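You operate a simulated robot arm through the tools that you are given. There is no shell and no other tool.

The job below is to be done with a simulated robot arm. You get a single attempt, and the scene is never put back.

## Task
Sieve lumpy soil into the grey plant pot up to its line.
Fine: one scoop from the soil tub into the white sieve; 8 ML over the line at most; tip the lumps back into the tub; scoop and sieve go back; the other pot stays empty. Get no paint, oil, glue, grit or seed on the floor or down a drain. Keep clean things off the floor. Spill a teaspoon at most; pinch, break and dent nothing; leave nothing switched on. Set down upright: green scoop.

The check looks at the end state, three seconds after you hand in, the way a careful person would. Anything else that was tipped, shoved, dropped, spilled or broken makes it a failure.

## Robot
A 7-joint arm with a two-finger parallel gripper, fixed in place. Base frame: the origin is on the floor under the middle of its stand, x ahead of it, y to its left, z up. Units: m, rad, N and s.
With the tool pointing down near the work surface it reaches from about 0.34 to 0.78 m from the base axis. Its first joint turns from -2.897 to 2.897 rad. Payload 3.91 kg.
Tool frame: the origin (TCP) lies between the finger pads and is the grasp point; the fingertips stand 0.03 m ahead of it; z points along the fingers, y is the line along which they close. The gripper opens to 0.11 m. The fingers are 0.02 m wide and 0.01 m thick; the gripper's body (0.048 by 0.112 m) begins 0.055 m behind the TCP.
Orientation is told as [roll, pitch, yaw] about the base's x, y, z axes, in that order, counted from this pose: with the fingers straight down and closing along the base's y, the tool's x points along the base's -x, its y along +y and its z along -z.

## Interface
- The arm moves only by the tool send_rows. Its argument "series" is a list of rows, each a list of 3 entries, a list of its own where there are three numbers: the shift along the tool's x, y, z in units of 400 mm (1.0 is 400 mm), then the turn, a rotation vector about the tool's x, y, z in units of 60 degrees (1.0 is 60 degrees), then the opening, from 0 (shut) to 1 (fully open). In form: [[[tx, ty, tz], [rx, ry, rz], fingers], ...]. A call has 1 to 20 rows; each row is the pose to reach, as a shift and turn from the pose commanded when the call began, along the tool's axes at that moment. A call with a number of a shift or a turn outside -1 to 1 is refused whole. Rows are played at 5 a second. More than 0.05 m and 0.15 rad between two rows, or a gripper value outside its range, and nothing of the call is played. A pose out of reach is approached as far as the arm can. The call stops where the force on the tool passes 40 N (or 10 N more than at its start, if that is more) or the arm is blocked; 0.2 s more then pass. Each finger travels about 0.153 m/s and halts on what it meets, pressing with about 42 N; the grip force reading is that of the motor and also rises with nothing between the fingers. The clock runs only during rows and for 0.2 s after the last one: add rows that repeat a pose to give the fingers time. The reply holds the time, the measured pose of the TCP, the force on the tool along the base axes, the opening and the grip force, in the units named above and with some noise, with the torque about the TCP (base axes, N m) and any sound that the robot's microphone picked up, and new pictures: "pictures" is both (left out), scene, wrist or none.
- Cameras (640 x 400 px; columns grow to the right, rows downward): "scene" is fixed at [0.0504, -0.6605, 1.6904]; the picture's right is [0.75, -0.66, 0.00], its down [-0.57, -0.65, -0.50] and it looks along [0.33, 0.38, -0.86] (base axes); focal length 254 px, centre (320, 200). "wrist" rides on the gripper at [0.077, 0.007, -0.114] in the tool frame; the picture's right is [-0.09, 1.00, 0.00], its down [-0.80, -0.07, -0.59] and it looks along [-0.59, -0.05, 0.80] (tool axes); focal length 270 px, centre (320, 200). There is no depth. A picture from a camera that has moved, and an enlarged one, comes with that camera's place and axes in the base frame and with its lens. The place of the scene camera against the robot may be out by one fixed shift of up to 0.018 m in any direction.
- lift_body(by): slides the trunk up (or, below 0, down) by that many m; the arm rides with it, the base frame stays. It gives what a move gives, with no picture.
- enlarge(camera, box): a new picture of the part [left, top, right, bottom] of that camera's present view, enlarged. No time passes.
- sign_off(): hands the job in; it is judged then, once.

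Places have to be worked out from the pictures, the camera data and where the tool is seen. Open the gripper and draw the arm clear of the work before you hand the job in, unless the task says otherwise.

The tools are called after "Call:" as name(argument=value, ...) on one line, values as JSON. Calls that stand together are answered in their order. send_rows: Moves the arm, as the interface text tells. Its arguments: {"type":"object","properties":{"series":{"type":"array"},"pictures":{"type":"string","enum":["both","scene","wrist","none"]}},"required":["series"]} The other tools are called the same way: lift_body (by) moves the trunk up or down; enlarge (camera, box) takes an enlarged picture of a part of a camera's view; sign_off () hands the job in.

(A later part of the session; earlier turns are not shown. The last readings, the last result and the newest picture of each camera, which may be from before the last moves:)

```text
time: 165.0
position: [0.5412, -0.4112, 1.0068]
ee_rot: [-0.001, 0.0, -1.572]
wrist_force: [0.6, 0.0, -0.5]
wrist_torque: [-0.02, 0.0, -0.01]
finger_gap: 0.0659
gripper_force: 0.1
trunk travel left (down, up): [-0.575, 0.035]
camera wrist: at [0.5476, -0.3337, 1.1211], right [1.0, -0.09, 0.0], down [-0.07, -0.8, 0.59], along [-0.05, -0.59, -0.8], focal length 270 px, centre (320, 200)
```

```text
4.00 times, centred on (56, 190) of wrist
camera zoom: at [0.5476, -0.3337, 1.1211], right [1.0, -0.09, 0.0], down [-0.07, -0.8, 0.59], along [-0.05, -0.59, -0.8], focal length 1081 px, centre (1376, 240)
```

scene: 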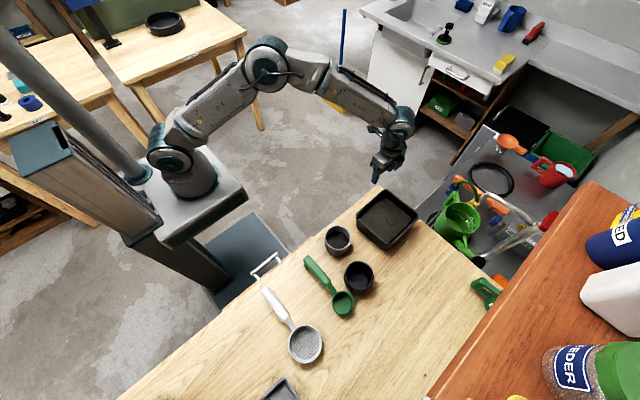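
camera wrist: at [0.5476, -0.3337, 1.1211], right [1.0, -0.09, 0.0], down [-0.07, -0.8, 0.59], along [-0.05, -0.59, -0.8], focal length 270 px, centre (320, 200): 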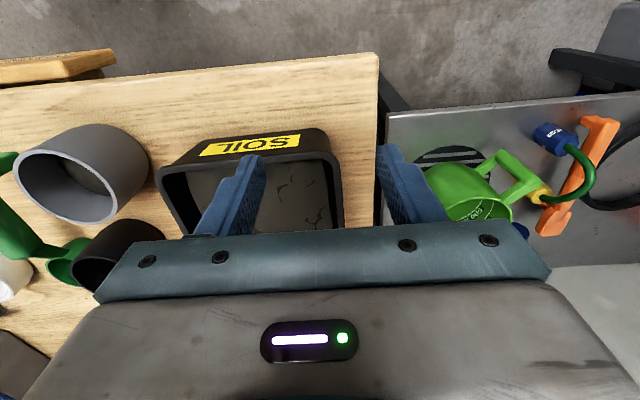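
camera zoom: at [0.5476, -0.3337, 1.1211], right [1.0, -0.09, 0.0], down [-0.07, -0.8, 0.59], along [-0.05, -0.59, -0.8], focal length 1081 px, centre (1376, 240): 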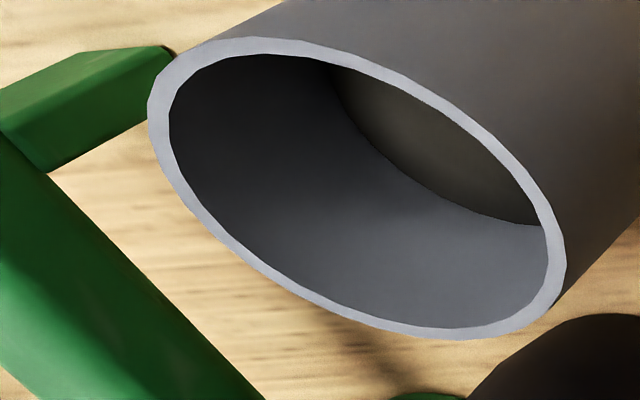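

A good grazing view. Close-ups on the grey pot from here:

Call:
enlarge(camera="wrist", box=[78, 180, 118, 205])

Call:
enlarge(camera="wrist", box=[50, 162, 90, 187])

Call:
enlarge(camera="wrist", box=[62, 204, 102, 229])

Call:
enlarge(camera="wrist", box=[4, 158, 44, 183])

Call:
enlarge(camera="wrist", box=[30, 182, 70, 207])

```text
16.00 times, centred on (98, 192) of wrist
camera zoom: at [0.5476, -0.3337, 1.1211], right [1.0, -0.09, 0.0], down [-0.07, -0.8, 0.59], along [-0.05, -0.59, -0.8], focal length 4325 px, centre (3872, 320)
```

zoom: 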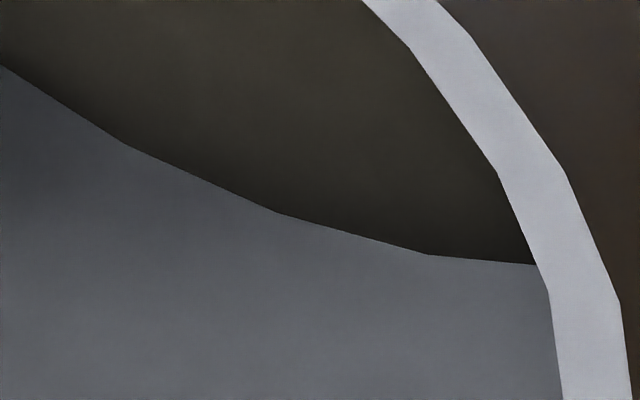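

```text
16.00 times, centred on (70, 174) of wrist
camera zoom: at [0.5476, -0.3337, 1.1211], right [1.0, -0.09, 0.0], down [-0.07, -0.8, 0.59], along [-0.05, -0.59, -0.8], focal length 4325 px, centre (4320, 608)
```

zoom: 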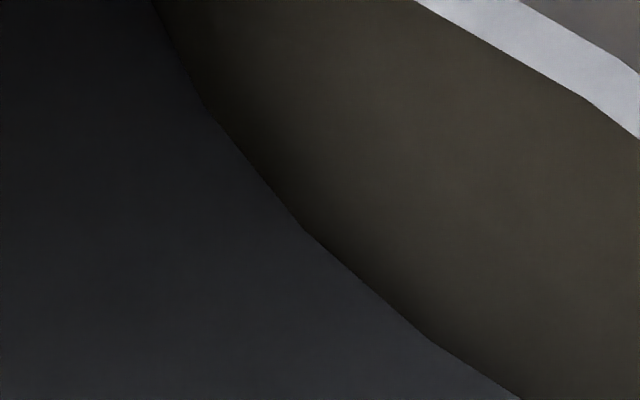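

```text
16.00 times, centred on (82, 216) of wrist
camera zoom: at [0.5476, -0.3337, 1.1211], right [1.0, -0.09, 0.0], down [-0.07, -0.8, 0.59], along [-0.05, -0.59, -0.8], focal length 4325 px, centre (4128, -64)
```

zoom: 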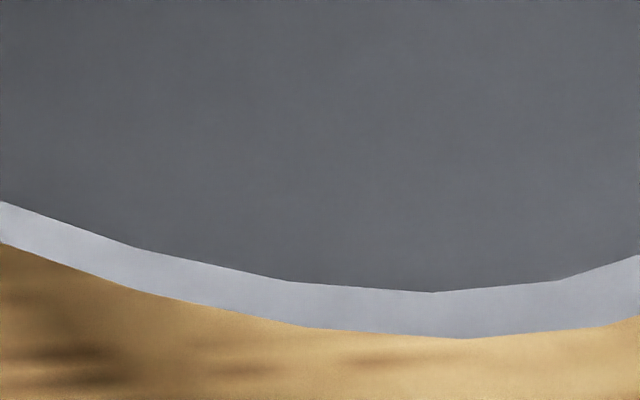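

```text
16.00 times, centred on (24, 170) of wrist
camera zoom: at [0.5476, -0.3337, 1.1211], right [1.0, -0.09, 0.0], down [-0.07, -0.8, 0.59], along [-0.05, -0.59, -0.8], focal length 4325 px, centre (5056, 672)
```

zoom: 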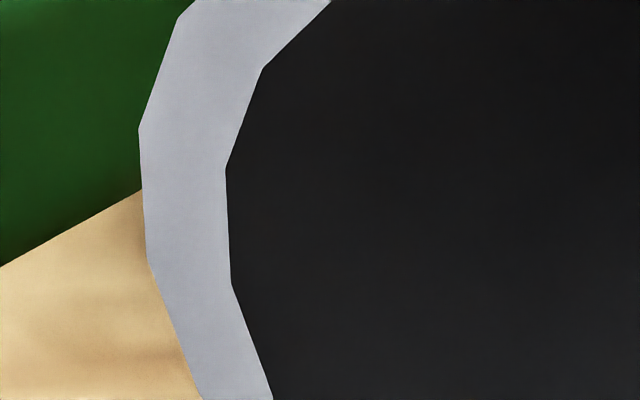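

```text
16.00 times, centred on (50, 194) of wrist
camera zoom: at [0.5476, -0.3337, 1.1211], right [1.0, -0.09, 0.0], down [-0.07, -0.8, 0.59], along [-0.05, -0.59, -0.8], focal length 4325 px, centre (4640, 288)
```

zoom: 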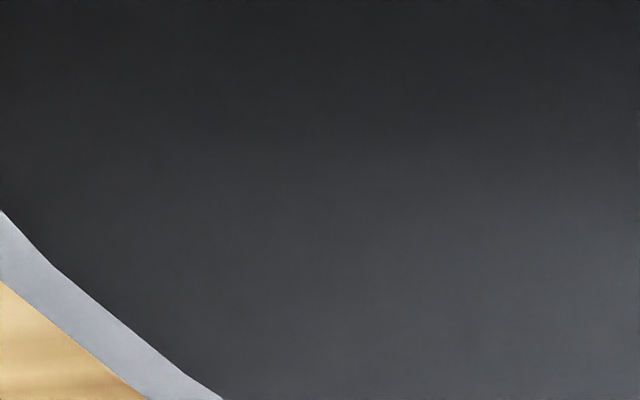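

Now the identical viewpoint for the black pot.

Call:
send_rows(series=[[[-0.08, -0.022, 0], [0, 0, 0], 0.6], [[-0.17, -0.046, 0], [0, 0, 0], 0.6], [[-0.26, -0.071, 0], [0, 0, 0], 0.6], [[-0.326, -0.089, 0], [0, 0, 0], 0.6], [[-0.326, -0.089, 0], [0, 0, 0], 0.6], [[-0.326, -0.089, 0], [0, 0, 0], 0.6]], pictures="wrist")

Call:
enlarge(camera="wrist", box=[0, 140, 112, 240])

Call:
enlarge(camera="wrist", box=[78, 180, 118, 205])

Call:
enlarge(camera="wrist", box=[50, 162, 90, 187])

Call:
enlarge(camera="wrist", box=[62, 204, 102, 229])

Call:
enlarge(camera="wrist", box=[4, 158, 44, 183])

Call:
enlarge(camera="wrist", box=[30, 182, 70, 207])

```text
time: 166.4
position: [0.5053, -0.5418, 1.0071]
ee_rot: [-0.001, 0.0, -1.57]
wrist_force: [0.1, -0.4, -0.3]
wrist_torque: [-0.02, 0.0, -0.02]
finger_gap: 0.066
gripper_force: 0.1
trunk travel left (down, up): [-0.575, 0.035]
camera wrist: at [0.5118, -0.464, 1.1212], right [1.0, -0.09, 0.0], down [-0.07, -0.8, 0.59], along [-0.05, -0.59, -0.8], focal length 270 px, centre (320, 200)
```

wrist: 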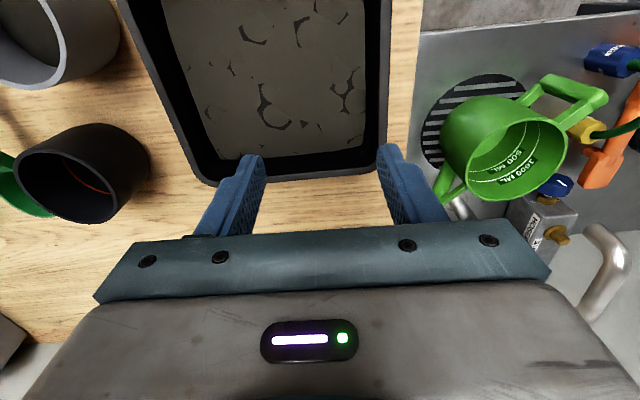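

```text
4.00 times, centred on (56, 190) of wrist
camera zoom: at [0.5118, -0.464, 1.1212], right [1.0, -0.09, 0.0], down [-0.07, -0.8, 0.59], along [-0.05, -0.59, -0.8], focal length 1081 px, centre (1376, 240)
```

zoom: 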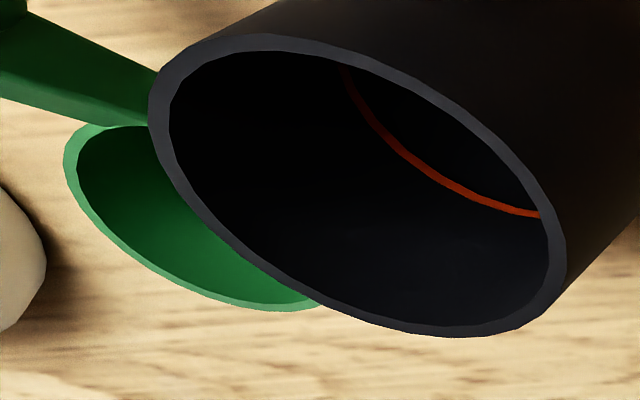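

```text
16.00 times, centred on (98, 192) of wrist
camera zoom: at [0.5118, -0.464, 1.1212], right [1.0, -0.09, 0.0], down [-0.07, -0.8, 0.59], along [-0.05, -0.59, -0.8], focal length 4325 px, centre (3872, 320)
```

zoom: 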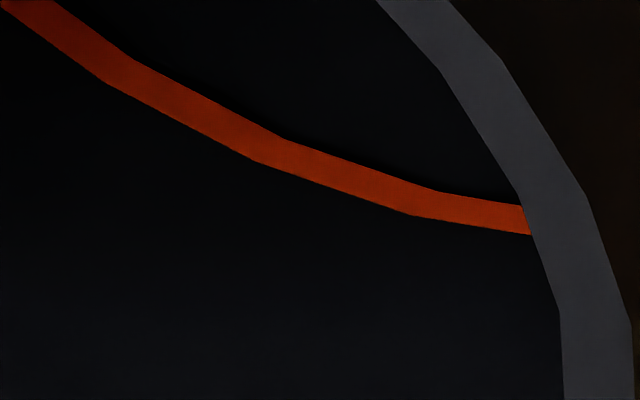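

```text
16.00 times, centred on (70, 174) of wrist
camera zoom: at [0.5118, -0.464, 1.1212], right [1.0, -0.09, 0.0], down [-0.07, -0.8, 0.59], along [-0.05, -0.59, -0.8], focal length 4325 px, centre (4320, 608)
```

zoom: 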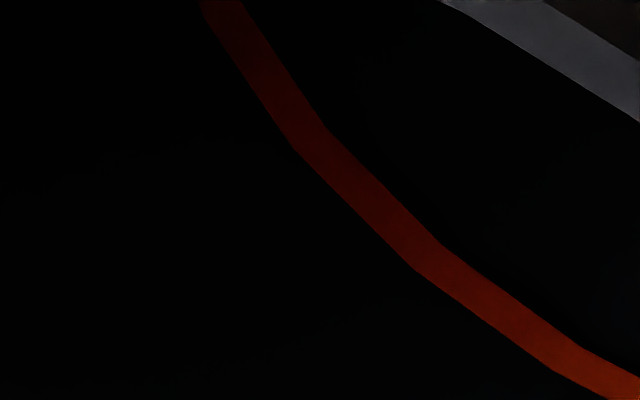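

```text
16.00 times, centred on (82, 216) of wrist
camera zoom: at [0.5118, -0.464, 1.1212], right [1.0, -0.09, 0.0], down [-0.07, -0.8, 0.59], along [-0.05, -0.59, -0.8], focal length 4325 px, centre (4128, -64)
```

zoom: 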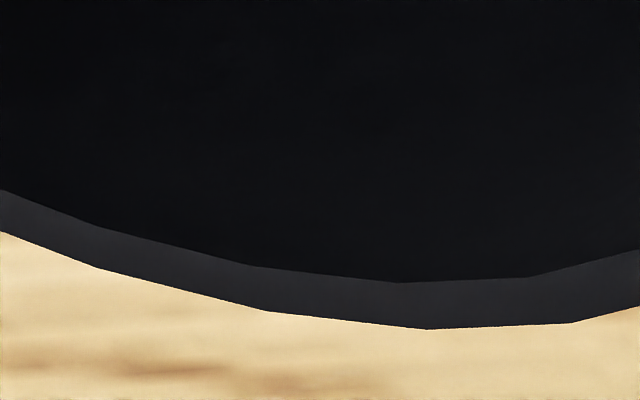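

```text
16.00 times, centred on (24, 170) of wrist
camera zoom: at [0.5118, -0.464, 1.1212], right [1.0, -0.09, 0.0], down [-0.07, -0.8, 0.59], along [-0.05, -0.59, -0.8], focal length 4325 px, centre (5056, 672)
```

zoom: 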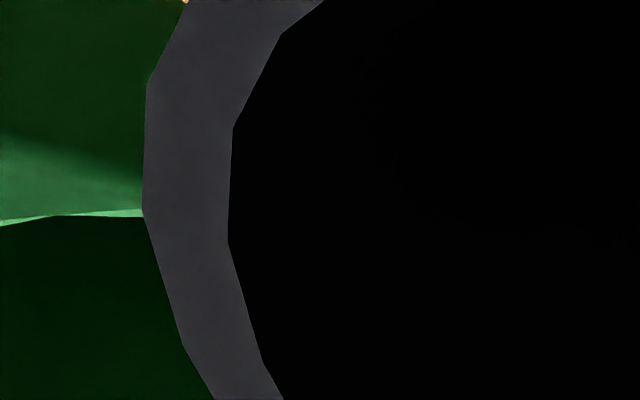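

```text
16.00 times, centred on (50, 194) of wrist
camera zoom: at [0.5118, -0.464, 1.1212], right [1.0, -0.09, 0.0], down [-0.07, -0.8, 0.59], along [-0.05, -0.59, -0.8], focal length 4325 px, centre (4640, 288)
```

zoom: 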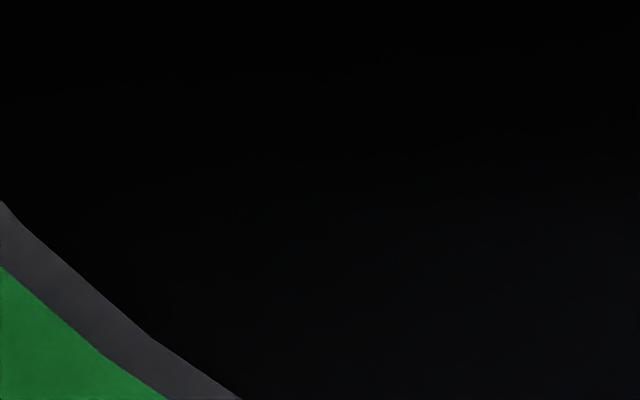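

The matched views agree: the soil in the grey pot stands about 2.5–3.5 mm above the line, roughly 10–13 ml, which is over the 8 ml allowance. The fix is to take a little back out with the scoop. First I'll test, empty-handed, whether the tool can pitch 70° above the pot.

Call:
send_rows(series=[[[0, 0, -0.1], [0, 0, 0], 0.6], [[0, 0, -0.2], [0, 0, 0], 0.6], [[0.03, -0.06, -0.3], [0, 0, 0], 0.6], [[0.08, -0.15, -0.3525], [0, 0, 0], 0.6], [[0.13, -0.25, -0.3525], [0, 0, 0], 0.6], [[0.18, -0.35, -0.3525], [0, 0, 0], 0.6], [[0.23, -0.45, -0.3525], [0, 0, 0], 0.6], [[0.277, -0.521, -0.3525], [0, 0, 0], 0.6], [[0.277, -0.521, -0.3525], [0, 0, 0], 0.6]], pictures="none")

Call:
send_rows(series=[[[0, 0, 0], [0, 0.125, 0], 0.6], [[0, 0, 0], [0, 0.25, 0], 0.6], [[0, 0, 0], [0, 0.375, 0], 0.6], [[0, 0, 0], [0, 0.5, 0], 0.6], [[0, 0, 0], [0, 0.625, 0], 0.6], [[0, 0, 0], [0, 0.75, 0], 0.6], [[0, 0, 0], [0, 0.875, 0], 0.6], [[0, 0, 0], [0, 1.0, 0], 0.6], [[0, 0, 0], [0, 1.0, 0], 0.6]], pictures="both")

```text
time: 168.4
position: [0.297, -0.4295, 1.1464]
ee_rot: [-0.001, 0.001, -1.573]
wrist_force: [-0.4, -0.3, 0.0]
wrist_torque: [-0.03, 0.01, 0.0]
finger_gap: 0.0663
gripper_force: 0.1
trunk travel left (down, up): [-0.575, 0.035]
```

```text
time: 170.4
position: [0.2901, -0.4145, 1.1383]
ee_rot: [-0.039, 1.008, -1.606]
wrist_force: [-0.1, 0.1, 0.6]
wrist_torque: [-0.05, -0.01, -0.05]
finger_gap: 0.0658
gripper_force: 0.1
out of reach, approached as far as the arm can: row 7, 8, 9
trunk travel left (down, up): [-0.575, 0.035]
camera wrist: at [0.2988, -0.4706, 1.2644], right [0.99, -0.05, -0.1], down [-0.08, -0.93, -0.36], along [-0.07, 0.37, -0.93], focal length 270 px, centre (320, 200)
```

scene: 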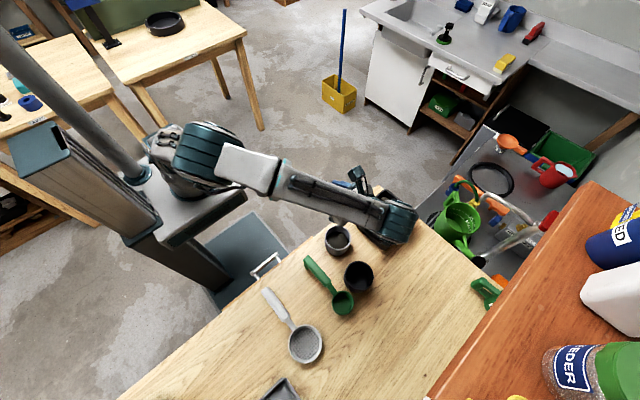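
wrist: 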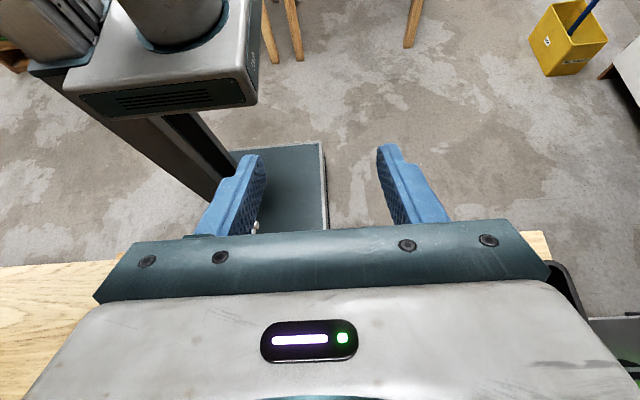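

At this yaw the arm only reaches about 52°. I'll level again and try a different yaw (-135°), where the lean is sideways to the arm.

Call:
send_rows(series=[[[0, 0, 0], [0, -0.125, 0], 0.6], [[0, 0, 0], [0, -0.25, 0], 0.6], [[0, 0, 0], [0, -0.375, 0], 0.6], [[0, 0, 0], [0, -0.5, 0], 0.6], [[0, 0, 0], [0, -0.625, 0], 0.6], [[0, 0, 0], [0, -0.75, 0], 0.6], [[0, 0, 0], [0, -0.875, 0], 0.6], [[0, 0, 0], [0, -1.0, 0], 0.6], [[0, 0, 0], [0, -1.0, 0], 0.6]], pictures="none")

Call:
send_rows(series=[[[0, 0, 0], [0, 0, 0.125], 0.6], [[0, 0, 0], [0, 0, 0.25], 0.6], [[0, 0, 0], [0, 0, 0.375], 0.6], [[0, 0, 0], [0, 0, 0.5], 0.6], [[0, 0, 0], [0, 0, 0.625], 0.6], [[0, 0, 0], [0, 0, 0.75], 0.6], [[0, 0, 0], [0, 0, 0.75], 0.6]], pictures="none")

Call:
send_rows(series=[[[0, 0, 0], [0, 0.125, 0], 0.6], [[0, 0, 0], [0, 0.25, 0], 0.6], [[0, 0, 0], [0, 0.375, 0], 0.6], [[0, 0, 0], [0, 0.5, 0], 0.6], [[0, 0, 0], [0, 0.625, 0], 0.6], [[0, 0, 0], [0, 0.75, 0], 0.6], [[0, 0, 0], [0, 0.875, 0], 0.6], [[0, 0, 0], [0, 1.0, 0], 0.6], [[0, 0, 0], [0, 1.0, 0], 0.6]], pictures="both")

```text
time: 172.4
position: [0.2953, -0.4141, 1.1383]
ee_rot: [0.0, 0.0, -1.572]
wrist_force: [0.1, 0.6, 0.2]
wrist_torque: [0.0, 0.01, -0.01]
finger_gap: 0.0661
gripper_force: 0.1
trunk travel left (down, up): [-0.575, 0.035]
```

```text
time: 174.0
position: [0.2952, -0.4129, 1.1379]
ee_rot: [0.001, 0.002, -2.359]
wrist_force: [-0.8, -1.1, -0.1]
wrist_torque: [-0.01, -0.01, -0.02]
finger_gap: 0.066
gripper_force: 0.1
trunk travel left (down, up): [-0.575, 0.035]
```

```text
time: 176.0
position: [0.2945, -0.4134, 1.1385]
ee_rot: [-0.001, 1.048, -2.356]
wrist_force: [-0.5, -0.7, -0.1]
wrist_torque: [0.0, 0.05, 0.0]
finger_gap: 0.0659
gripper_force: 0.1
trunk travel left (down, up): [-0.575, 0.035]
camera wrist: at [0.2552, -0.4614, 1.2615], right [0.67, -0.74, -0.08], down [-0.7, -0.6, -0.4], along [0.25, 0.32, -0.91], focal length 270 px, centre (320, 200)
```

scene: 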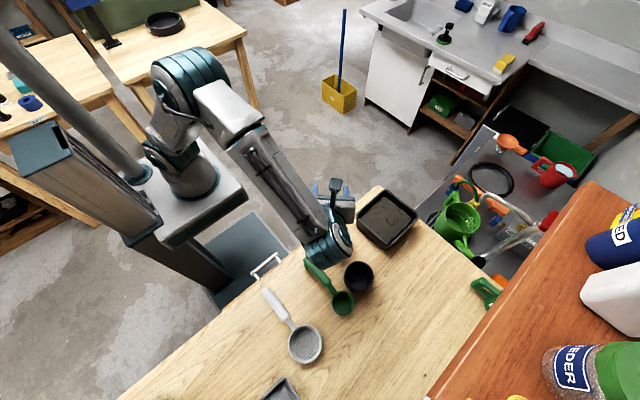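
wrist: 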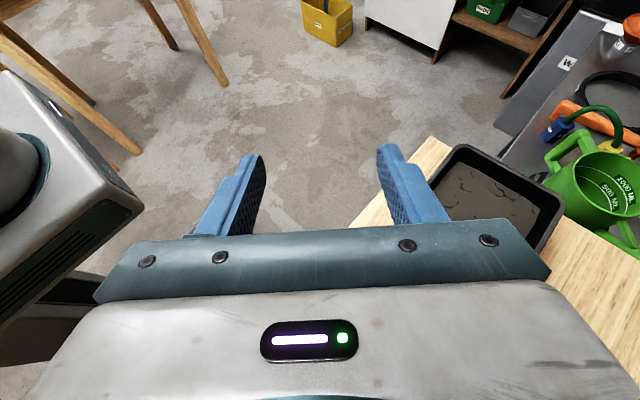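

60° is easy at this yaw. I'll check 72°, lower down at working height as well.

Call:
send_rows(series=[[[0, 0, 0], [0, 0.1, 0], 0.6], [[0, 0, 0], [0, 0.2, 0], 0.6], [[0, 0, 0], [0, 0.2, 0], 0.6]], pictures="both")

```text
time: 176.8
position: [0.2935, -0.4132, 1.1375]
ee_rot: [-0.001, 1.259, -2.358]
wrist_force: [0.5, -0.2, 0.1]
wrist_torque: [-0.02, -0.01, 0.0]
finger_gap: 0.0659
gripper_force: 0.1
trunk travel left (down, up): [-0.575, 0.035]
camera wrist: at [0.2376, -0.4781, 1.246], right [0.69, -0.72, -0.08], down [-0.62, -0.52, -0.58], along [0.38, 0.45, -0.81], focal length 270 px, centre (320, 200)
```

scene: 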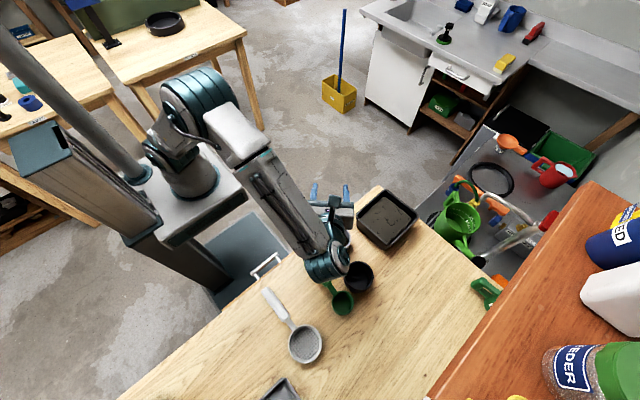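
wrist: 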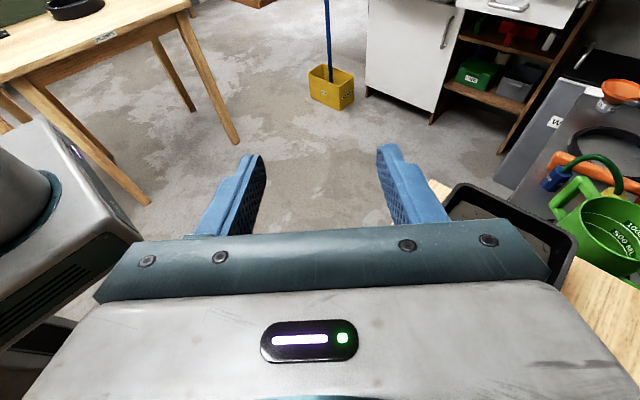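

72° works too. Back to level and yaw -90° to pick up the scoop.

Call:
send_rows(series=[[[0, 0, 0], [0, -0.125, 0], 0.6], [[0, 0, 0], [0, -0.25, 0], 0.6], [[0, 0, 0], [0, -0.375, 0], 0.6], [[0, 0, 0], [0, -0.5, 0], 0.6], [[0, 0, 0], [0, -0.625, 0], 0.6], [[0, 0, 0], [0, -0.75, 0], 0.6], [[0, 0, 0], [0, -0.875, 0], 0.6], [[0, 0, 0], [0, -1.0, 0], 0.6]], pictures="none")

Call:
send_rows(series=[[[0, 0, 0], [0, -0.1, 0], 0.6], [[0, 0, 0], [0, -0.2, 0], 0.6], [[0, 0, 0], [0, -0.2, 0], 0.6]], pictures="none")

Call:
send_rows(series=[[[0, 0, 0], [0, 0, -0.125], 0.6], [[0, 0, 0], [0, 0, -0.25], 0.6], [[0, 0, 0], [0, 0, -0.375], 0.6], [[0, 0, 0], [0, 0, -0.5], 0.6], [[0, 0, 0], [0, 0, -0.625], 0.6], [[0, 0, 0], [0, 0, -0.75], 0.6], [[0, 0, 0], [0, 0, -0.75], 0.6]], pictures="none")

```text
time: 178.6
position: [0.2935, -0.4137, 1.1387]
ee_rot: [0.001, 0.207, -2.356]
wrist_force: [-0.1, 0.0, 0.3]
wrist_torque: [0.0, -0.02, -0.01]
finger_gap: 0.0661
gripper_force: 0.0
trunk travel left (down, up): [-0.575, 0.035]
```

```text
time: 179.4
position: [0.2935, -0.4128, 1.1382]
ee_rot: [0.001, 0.0, -2.356]
wrist_force: [0.0, 0.4, -0.3]
wrist_torque: [-0.01, 0.0, -0.01]
finger_gap: 0.0658
gripper_force: 0.1
trunk travel left (down, up): [-0.575, 0.035]
```

```text
time: 181.0
position: [0.2937, -0.412, 1.1385]
ee_rot: [-0.001, 0.001, -1.57]
wrist_force: [0.5, 0.1, 0.7]
wrist_torque: [-0.01, 0.03, -0.01]
finger_gap: 0.0661
gripper_force: 0.1
trunk travel left (down, up): [-0.575, 0.035]
```

Now over to the scoop handle, stopping above it to check alignment.

Call:
send_rows(series=[[[-0.04, -0.07, 0.05], [0, 0, 0], 0.6], [[-0.08, -0.15, 0.12], [0, 0, 0], 0.6], [[-0.12, -0.22, 0.2], [0, 0, 0], 0.6], [[-0.155, -0.2875, 0.28], [0, 0, 0], 0.6], [[-0.155, -0.2875, 0.345], [0, 0, 0], 0.6], [[-0.155, -0.2875, 0.345], [0, 0, 0], 0.6]], pictures="wrist")

Call:
enlarge(camera="wrist", box=[220, 0, 420, 125])

```text
time: 182.4
position: [0.1793, -0.4753, 1.0005]
ee_rot: [0.0, 0.0, -1.571]
wrist_force: [0.1, -0.2, 0.1]
wrist_torque: [0.02, 0.01, 0.0]
finger_gap: 0.0659
gripper_force: 0.1
trunk travel left (down, up): [-0.575, 0.035]
camera wrist: at [0.1847, -0.3979, 1.1146], right [1.0, -0.09, 0.0], down [-0.07, -0.8, 0.59], along [-0.05, -0.59, -0.8], focal length 270 px, centre (320, 200)
```

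wrist: 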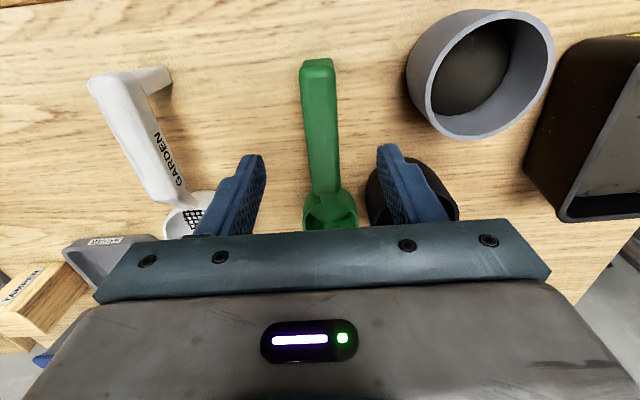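

```text
3.20 times, centred on (320, 62) of wrist
camera zoom: at [0.1847, -0.3979, 1.1146], right [1.0, -0.09, 0.0], down [-0.07, -0.8, 0.59], along [-0.05, -0.59, -0.8], focal length 865 px, centre (320, 640)
```

zoom: 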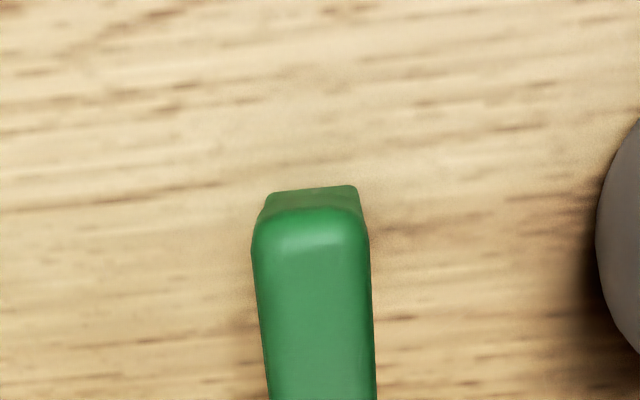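

The handle is centred within about 1.5 mm. Descending and gripping.

Call:
send_rows(series=[[[0, 0.0025, 0.07], [0, 0, 0], 0.6], [[0, 0.0025, 0.14], [0, 0, 0], 0.6], [[0, 0.0025, 0.2], [0, 0, 0], 0.6], [[0, 0.0025, 0.23], [0, 0, 0], 0.6], [[0, 0.0025, 0.23], [0, 0, 0], 0.6], [[0, 0.0025, 0.23], [0, 0, 0], 0.42], [[0, 0.0025, 0.23], [0, 0, 0], 0.3], [[0, 0.0025, 0.23], [0, 0, 0], 0.15], [[0, 0.0025, 0.23], [0, 0, 0], 0.15], [[0, 0.0025, 0.23], [0, 0, 0], 0.15]], pictures="none")

Call:
send_rows(series=[[[0, 0, -0.02], [0, 0, 0], 0.15], [[0, 0, -0.08], [0, 0, 0], 0.15], [[0, 0, -0.18], [0, 0, 0], 0.15], [[0, 0, -0.28], [0, 0, 0], 0.15], [[0, 0, -0.38], [0, 0, 0], 0.15], [[0, 0, -0.48], [0, 0, 0], 0.15], [[0, 0, -0.555], [0, 0, 0], 0.15], [[0, 0, -0.555], [0, 0, 0], 0.15]], pictures="both")

```text
time: 184.6
position: [0.1796, -0.4755, 0.9077]
ee_rot: [0.0, 0.0, -1.571]
wrist_force: [0.6, -0.1, 0.0]
wrist_torque: [0.05, 0.02, -0.01]
finger_gap: 0.0264
gripper_force: 42.4
trunk travel left (down, up): [-0.575, 0.035]
```

```text
time: 186.4
position: [0.1801, -0.4768, 1.1302]
ee_rot: [-0.001, 0.002, -1.57]
wrist_force: [0.1, -0.3, -0.8]
wrist_torque: [0.04, 0.01, -0.02]
finger_gap: 0.0262
gripper_force: 42.0
trunk travel left (down, up): [-0.575, 0.035]
camera wrist: at [0.1865, -0.3991, 1.2446], right [1.0, -0.09, 0.0], down [-0.07, -0.8, 0.59], along [-0.05, -0.59, -0.8], focal length 270 px, centre (320, 200)
```

scene: 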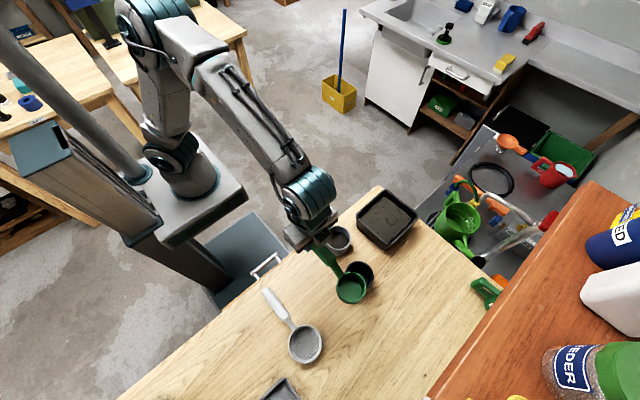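
wrist: 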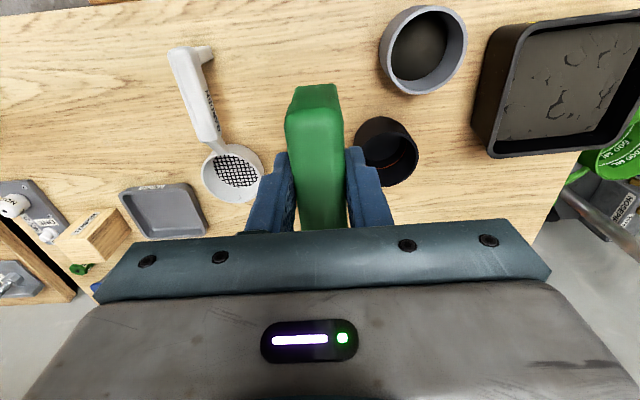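

The scoop is in hand. I'll turn to yaw -135° above the grey pot and pitch the bowl to 70° nose down, well clear of the rim.

Call:
send_rows(series=[[[0.01, 0.04, -0.01], [0, 0, 0.125], 0.15], [[0.022, 0.095, -0.02], [0, 0, 0.25], 0.15], [[0.036, 0.155, -0.03], [0, 0, 0.375], 0.15], [[0.05, 0.215, -0.04], [0, 0, 0.5], 0.15], [[0.062, 0.27, -0.05], [0, 0, 0.625], 0.15], [[0.0718, 0.31, -0.05], [0, 0, 0.75], 0.15], [[0.0718, 0.31, -0.05], [0, 0, 0.75], 0.15]], pictures="none")

Call:
send_rows(series=[[[0, 0, 0], [0, 0.125, 0], 0.15], [[0, 0, 0], [0, 0.25, 0], 0.15], [[0, 0, 0], [0, 0.375, 0], 0.15], [[0, 0, 0], [0, 0.5, 0], 0.15], [[0, 0, 0], [0, 0.625, 0], 0.15], [[0, 0, 0], [0, 0.75, 0], 0.15], [[0, 0, 0], [0, 0.875, 0], 0.15], [[0, 0, 0], [0, 1.0, 0], 0.15], [[0, 0, 0], [0, 1.0, 0], 0.15]], pictures="none")

Call:
send_rows(series=[[[-0.04, 0, 0.024], [0, 0.06, 0], 0.15], [[-0.08, 0, 0.048], [0, 0.12, 0], 0.15], [[-0.1256, 0, 0.0725], [0, 0.167, 0], 0.15], [[-0.1256, 0, 0.0725], [0, 0.167, 0], 0.15]], pictures="both")

Call:
enlarge(camera="scene", box=[300, 195, 380, 265])

```text
time: 188.0
position: [0.3043, -0.446, 1.15]
ee_rot: [0.0, 0.0, -2.359]
wrist_force: [0.0, -0.8, 0.1]
wrist_torque: [0.01, -0.01, -0.02]
finger_gap: 0.0263
gripper_force: 42.0
trunk travel left (down, up): [-0.575, 0.035]
```

```text
time: 190.0
position: [0.3046, -0.4468, 1.1494]
ee_rot: [0.0, 1.049, -2.356]
wrist_force: [-0.3, 1.2, -1.2]
wrist_torque: [0.02, 0.0, -0.03]
finger_gap: 0.0265
gripper_force: 41.7
trunk travel left (down, up): [-0.575, 0.035]
```

```text
time: 191.0
position: [0.3056, -0.4467, 1.0917]
ee_rot: [0.001, 1.224, -2.356]
wrist_force: [-0.6, 0.4, -0.9]
wrist_torque: [0.01, -0.02, 0.03]
finger_gap: 0.0263
gripper_force: 41.8
trunk travel left (down, up): [-0.575, 0.035]
camera wrist: at [0.2515, -0.509, 1.2027], right [0.68, -0.73, -0.08], down [-0.64, -0.54, -0.55], along [0.35, 0.43, -0.83], focal length 270 px, centre (320, 200)
```

scene: 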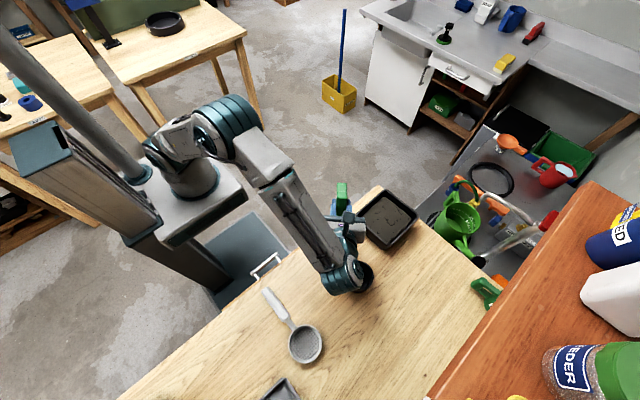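
wrist: 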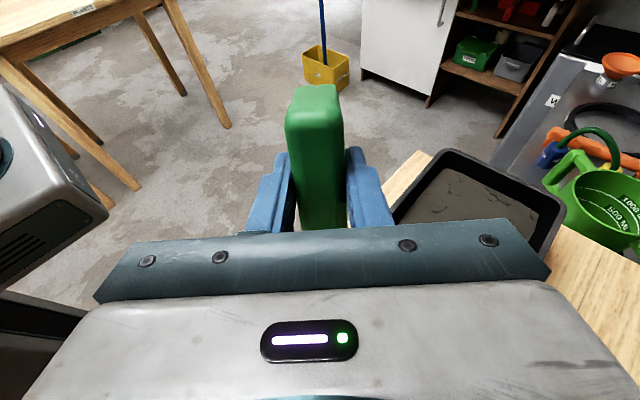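

```text
5.71 times, centred on (340, 230) of scene
camera zoom: at [0.0504, -0.6605, 1.6904], right [0.75, -0.66, 0.0], down [-0.57, -0.65, -0.5], along [0.33, 0.38, -0.86], focal length 1450 px, centre (206, 29)
```

zoom: 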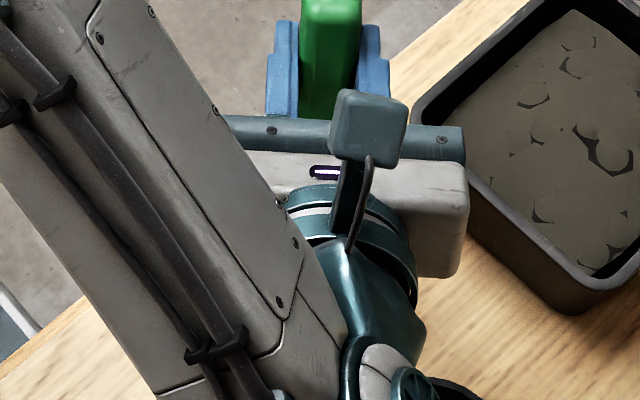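

The arm hides the pot from the scene camera in this configuration, and I don't want to dip blind. I'll go back up, level, and turn to yaw +45° so the hand is behind the pot as seen from the camera.

Call:
send_rows(series=[[[0.06, 0, -0.03], [0, -0.06, 0], 0.15], [[0.12, 0, -0.06], [0, -0.167, 0], 0.15], [[0.1363, 0, -0.0496], [0, -0.29, 0], 0.15], [[0.1363, 0, -0.0496], [0, -0.415, 0], 0.15], [[0.1363, 0, -0.0496], [0, -0.54, 0], 0.15], [[0.1363, 0, -0.0496], [0, -0.665, 0], 0.15], [[0.1363, 0, -0.0496], [0, -0.79, 0], 0.15], [[0.1363, 0, -0.0496], [0, -0.915, 0], 0.15], [[0.1363, 0, -0.0496], [0, -1.0, 0], 0.15]], pictures="none")

Call:
send_rows(series=[[[0, 0, 0], [0, -0.1, 0], 0.15], [[0, 0, 0], [0, -0.167, 0], 0.15], [[0, 0, 0], [0, -0.167, 0], 0.15]], pictures="none")

Call:
send_rows(series=[[[0, 0, 0], [0, 0, -0.125], 0.15], [[0, 0, 0], [0, 0, -0.25], 0.15], [[0, 0, 0], [0, 0, -0.375], 0.15], [[0, 0, 0], [0, 0, -0.5], 0.15], [[0, 0, 0], [0, 0, -0.625], 0.15], [[0, 0, 0], [0, 0, -0.75], 0.15], [[0, 0, 0], [0, 0, -0.875], 0.15], [[0, 0, 0], [0, 0, -1.0], 0.15]], pictures="none")

Call:
send_rows(series=[[[0, 0, 0], [0, 0, -0.125], 0.15], [[0, 0, 0], [0, 0, -0.25], 0.15], [[0, 0, 0], [0, 0, -0.375], 0.15], [[0, 0, 0], [0, 0, -0.5], 0.15], [[0, 0, 0], [0, 0, -0.625], 0.15], [[0, 0, 0], [0, 0, -0.75], 0.15], [[0, 0, 0], [0, 0, -0.875], 0.15], [[0, 0, 0], [0, 0, -1.0], 0.15]], pictures="both")

```text
time: 193.0
position: [0.3042, -0.4467, 1.1497]
ee_rot: [0.0, 0.174, -2.356]
wrist_force: [-0.3, -0.3, -1.1]
wrist_torque: [0.01, -0.04, 0.01]
finger_gap: 0.0262
gripper_force: 42.6
trunk travel left (down, up): [-0.575, 0.035]
```

```text
time: 193.8
position: [0.3035, -0.4475, 1.1501]
ee_rot: [-0.001, 0.001, -2.358]
wrist_force: [0.1, 0.3, 0.1]
wrist_torque: [0.0, 0.01, -0.01]
finger_gap: 0.0264
gripper_force: 42.0
trunk travel left (down, up): [-0.575, 0.035]
```

```text
time: 195.6
position: [0.3042, -0.4469, 1.1503]
ee_rot: [0.001, 0.0, -1.306]
wrist_force: [-0.5, -0.7, -0.7]
wrist_torque: [0.05, 0.02, 0.01]
finger_gap: 0.0263
gripper_force: 42.1
trunk travel left (down, up): [-0.575, 0.035]
```

```text
time: 197.4
position: [0.3036, -0.4465, 1.149]
ee_rot: [0.0, -0.002, -0.26]
wrist_force: [-0.1, 0.1, -0.7]
wrist_torque: [0.02, 0.03, -0.03]
finger_gap: 0.0261
gripper_force: 42.2
trunk travel left (down, up): [-0.575, 0.035]
camera wrist: at [0.2304, -0.4201, 1.2639], right [0.34, 0.94, 0.0], down [0.76, -0.27, 0.59], along [0.56, -0.2, -0.8], focal length 270 px, centre (320, 200)
```

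scene: 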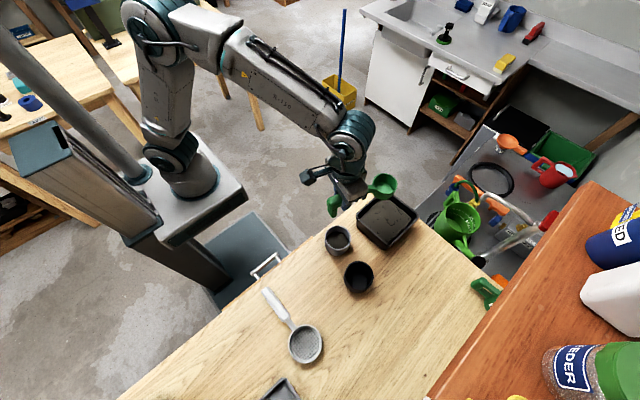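
wrist: 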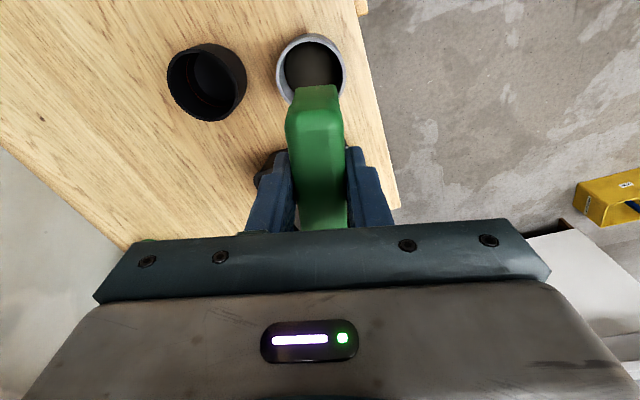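

Continuing to yaw +45° and testing the pitch there.

Call:
send_rows(series=[[[0, 0, 0], [0, 0, -0.125], 0.15], [[0, 0, 0], [0, 0, -0.25], 0.15], [[0, 0, 0], [0, 0, -0.375], 0.15], [[0, 0, 0], [0, 0, -0.5], 0.15], [[0, 0, 0], [0, 0, -0.625], 0.15], [[0, 0, 0], [0, 0, -0.75], 0.15], [[0, 0, 0], [0, 0, -0.875], 0.15], [[0, 0, 0], [0, 0, -1.0], 0.15], [[0, 0, 0], [0, 0, -1.0], 0.15]], pictures="none")

Call:
send_rows(series=[[[0, 0, 0], [0, 0.125, 0], 0.15], [[0, 0, 0], [0, 0.25, 0], 0.15], [[0, 0, 0], [0, 0.375, 0], 0.15], [[0, 0, 0], [0, 0.5, 0], 0.15], [[0, 0, 0], [0, 0.625, 0], 0.15], [[0, 0, 0], [0, 0.75, 0], 0.15], [[0, 0, 0], [0, 0.875, 0], 0.15], [[0, 0, 0], [0, 1.0, 0], 0.15], [[0, 0, 0], [0, 1.0, 0], 0.15]], pictures="both")

Call:
enlarge(camera="scene", box=[290, 150, 418, 265])

```text
time: 199.4
position: [0.305, -0.4455, 1.1497]
ee_rot: [0.001, -0.001, 0.789]
wrist_force: [-0.3, 0.2, -0.9]
wrist_torque: [0.0, -0.01, -0.02]
finger_gap: 0.0261
gripper_force: 41.9
trunk travel left (down, up): [-0.575, 0.035]
```

```text
time: 201.4
position: [0.3041, -0.4458, 1.1499]
ee_rot: [0.0, 1.048, 0.785]
wrist_force: [0.7, 0.8, -1.3]
wrist_torque: [-0.01, 0.0, 0.02]
finger_gap: 0.0264
gripper_force: 42.0
trunk travel left (down, up): [-0.575, 0.035]
camera wrist: at [0.3413, -0.3983, 1.2735], right [-0.67, 0.74, -0.08], down [0.7, 0.6, -0.4], along [-0.25, -0.32, -0.91], focal length 270 px, centre (320, 200)
```

scene: 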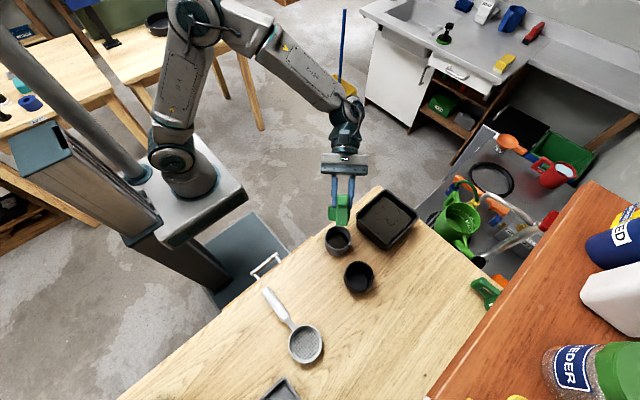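
wrist: 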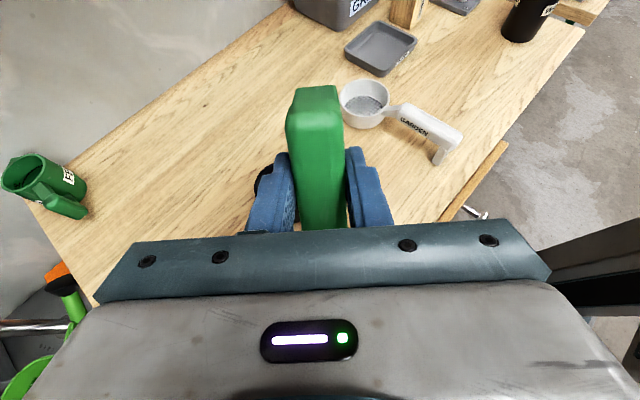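

```text
3.48 times, centred on (354, 208) of scene
camera zoom: at [0.0504, -0.6605, 1.6904], right [0.75, -0.66, 0.0], down [-0.57, -0.65, -0.5], along [0.33, 0.38, -0.86], focal length 883 px, centre (202, 174)
```

zoom: 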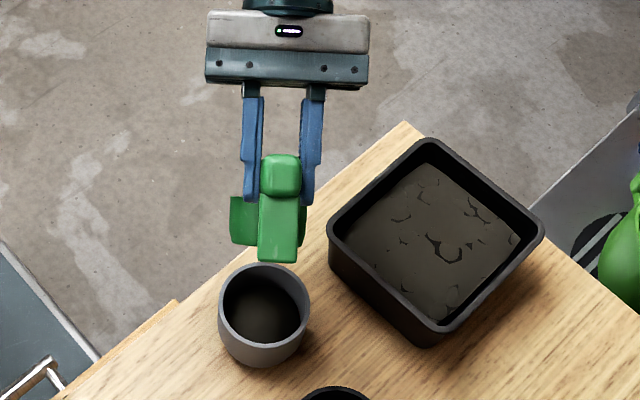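

The pot is now in full view. Pitching to 70° and positioning the bowl right above the pot opening.

Call:
send_rows(series=[[[-0.03, -0.002, 0.035], [0, 0.05, 0], 0.15], [[-0.065, -0.005, 0.075], [0, 0.11, 0], 0.15], [[-0.1008, -0.0076, 0.1155], [0, 0.167, 0], 0.15], [[-0.1008, -0.0076, 0.1155], [0, 0.167, 0], 0.15]], pictures="both")

Call:
enlarge(camera="scene", box=[300, 190, 380, 265])

```text
time: 202.4
position: [0.2923, -0.4624, 1.0924]
ee_rot: [0.0, 1.223, 0.787]
wrist_force: [1.0, -0.1, -0.9]
wrist_torque: [0.01, 0.01, 0.0]
finger_gap: 0.0264
gripper_force: 42.5
trunk travel left (down, up): [-0.575, 0.035]
camera wrist: at [0.345, -0.4002, 1.2031], right [-0.68, 0.73, -0.08], down [0.64, 0.54, -0.55], along [-0.35, -0.43, -0.83], focal length 270 px, centre (320, 200)
```

scene: 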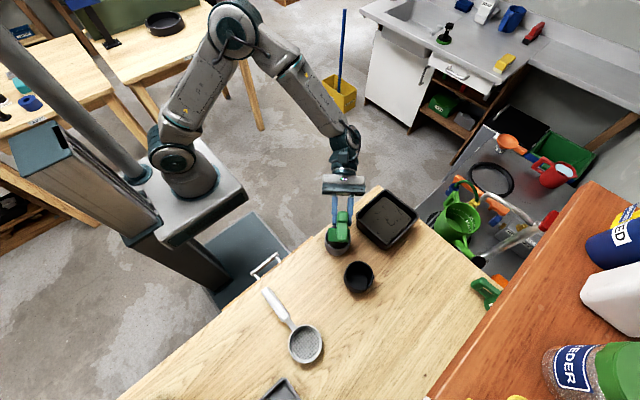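
wrist: 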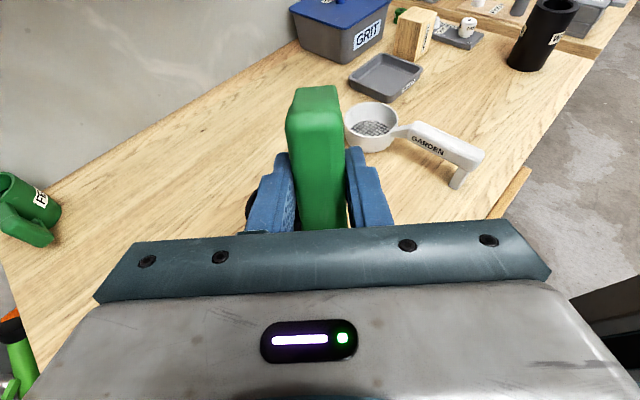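

```text
5.33 times, centred on (340, 228) of scene
camera zoom: at [0.0504, -0.6605, 1.6904], right [0.75, -0.66, 0.0], down [-0.57, -0.65, -0.5], along [0.33, 0.38, -0.86], focal length 1353 px, centre (213, 53)
```

zoom: 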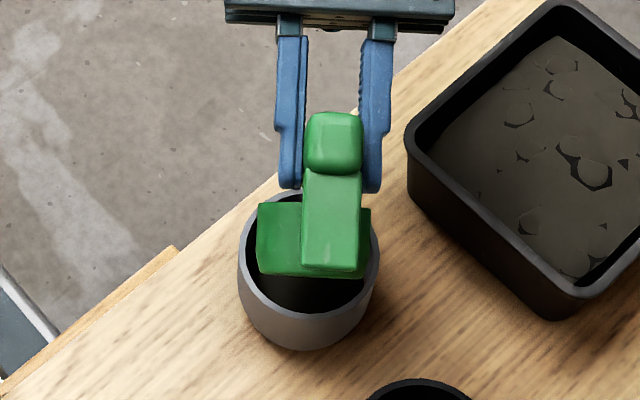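

The bowl is laterally centred over the pot within about 1 mm. Lowering it 3.5 cm in small steps, watching the force.

Call:
send_rows(series=[[[-0.0235, 0, 0.0086], [0, 0, 0], 0.15], [[-0.047, 0, 0.0171], [0, 0, 0], 0.15], [[-0.0705, 0, 0.0257], [0, 0, 0], 0.15], [[-0.0823, 0, 0.0299], [0, 0, 0], 0.15], [[-0.0823, 0, 0.0299], [0, 0, 0], 0.15]], pictures="scene")

Call:
enlarge(camera="scene", box=[306, 200, 370, 260])

```text
time: 203.6
position: [0.2923, -0.4625, 1.0569]
ee_rot: [0.001, 1.222, 0.787]
wrist_force: [0.1, 0.9, -0.1]
wrist_torque: [0.11, -0.06, 0.03]
finger_gap: 0.0261
gripper_force: 41.8
trunk travel left (down, up): [-0.575, 0.035]
```

scene: 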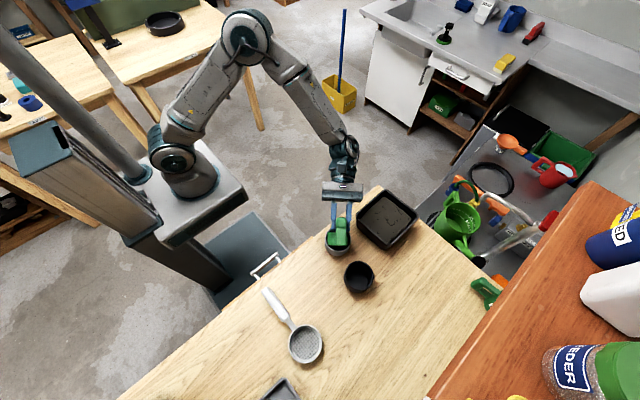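

```text
6.67 times, centred on (338, 230) of scene
camera zoom: at [0.0504, -0.6605, 1.6904], right [0.75, -0.66, 0.0], down [-0.57, -0.65, -0.5], along [0.33, 0.38, -0.86], focal length 1692 px, centre (200, 0)
```

zoom: 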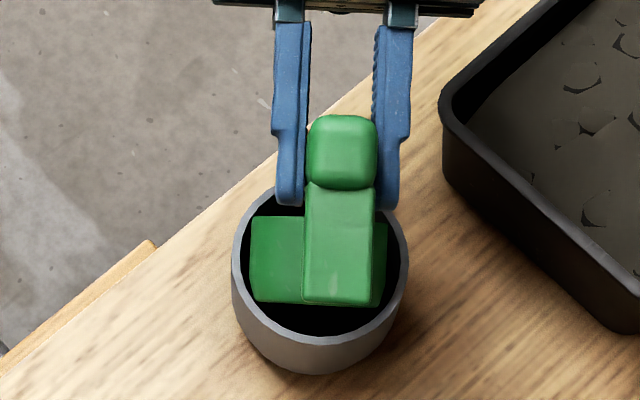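

The torque reading is slightly off from before, so I'll repeat it to rule out contact before going lower.

Call:
send_rows(series=[[[0, 0, 0], [0, 0, 0], 0.15]], pictures="none")

Call:
send_rows(series=[[[0, 0, 0], [0, 0, 0], 0.15]], pictures="none")

```text
time: 204.0
position: [0.2925, -0.4627, 1.0589]
ee_rot: [0.001, 1.222, 0.788]
wrist_force: [1.5, 0.8, -0.7]
wrist_torque: [0.06, -0.1, 0.0]
finger_gap: 0.0262
gripper_force: 42.4
trunk travel left (down, up): [-0.575, 0.035]
```

```text
time: 204.4
position: [0.2923, -0.4624, 1.058]
ee_rot: [0.002, 1.223, 0.785]
wrist_force: [0.5, 0.0, -1.4]
wrist_torque: [0.04, -0.13, 0.03]
finger_gap: 0.0261
gripper_force: 42.0
trunk travel left (down, up): [-0.575, 0.035]
```

There's a consistent ~0.9 N sideways force, so something is lightly touching. I'll back up 1 cm and see if it goes away.

Call:
send_rows(series=[[[0.0118, 0, -0.0043], [0, 0, 0], 0.15], [[0.0235, 0, -0.0086], [0, 0, 0], 0.15], [[0.0235, 0, -0.0086], [0, 0, 0], 0.15]], pictures="none")

Call:
send_rows(series=[[[0, 0, 0], [0, 0, 0], 0.15]], pictures="none")

Call:
enlarge(camera="scene", box=[318, 210, 358, 255])

```text
time: 205.2
position: [0.2929, -0.463, 1.0676]
ee_rot: [0.002, 1.223, 0.787]
wrist_force: [0.2, 0.3, -1.0]
wrist_torque: [0.01, -0.02, -0.03]
finger_gap: 0.0264
gripper_force: 41.8
trunk travel left (down, up): [-0.575, 0.035]
```

```text
time: 205.6
position: [0.2924, -0.4625, 1.0676]
ee_rot: [0.0, 1.221, 0.785]
wrist_force: [0.0, 0.7, -0.9]
wrist_torque: [-0.02, 0.0, 0.01]
finger_gap: 0.0263
gripper_force: 41.5
trunk travel left (down, up): [-0.575, 0.035]
```

```text
8.89 times, centred on (338, 232) of scene
camera zoom: at [0.0504, -0.6605, 1.6904], right [0.75, -0.66, 0.0], down [-0.57, -0.65, -0.5], along [0.33, 0.38, -0.86], focal length 2256 px, centre (160, -89)
```

zoom: 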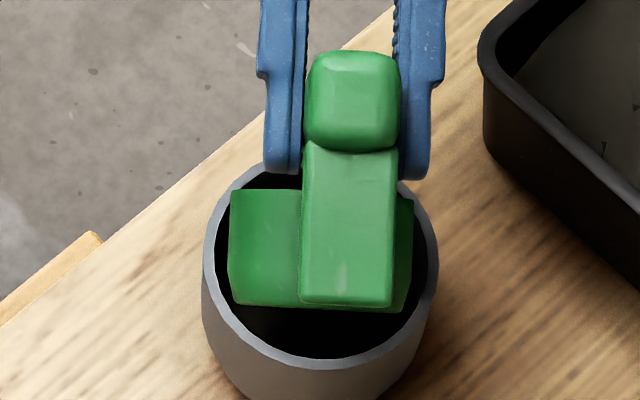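

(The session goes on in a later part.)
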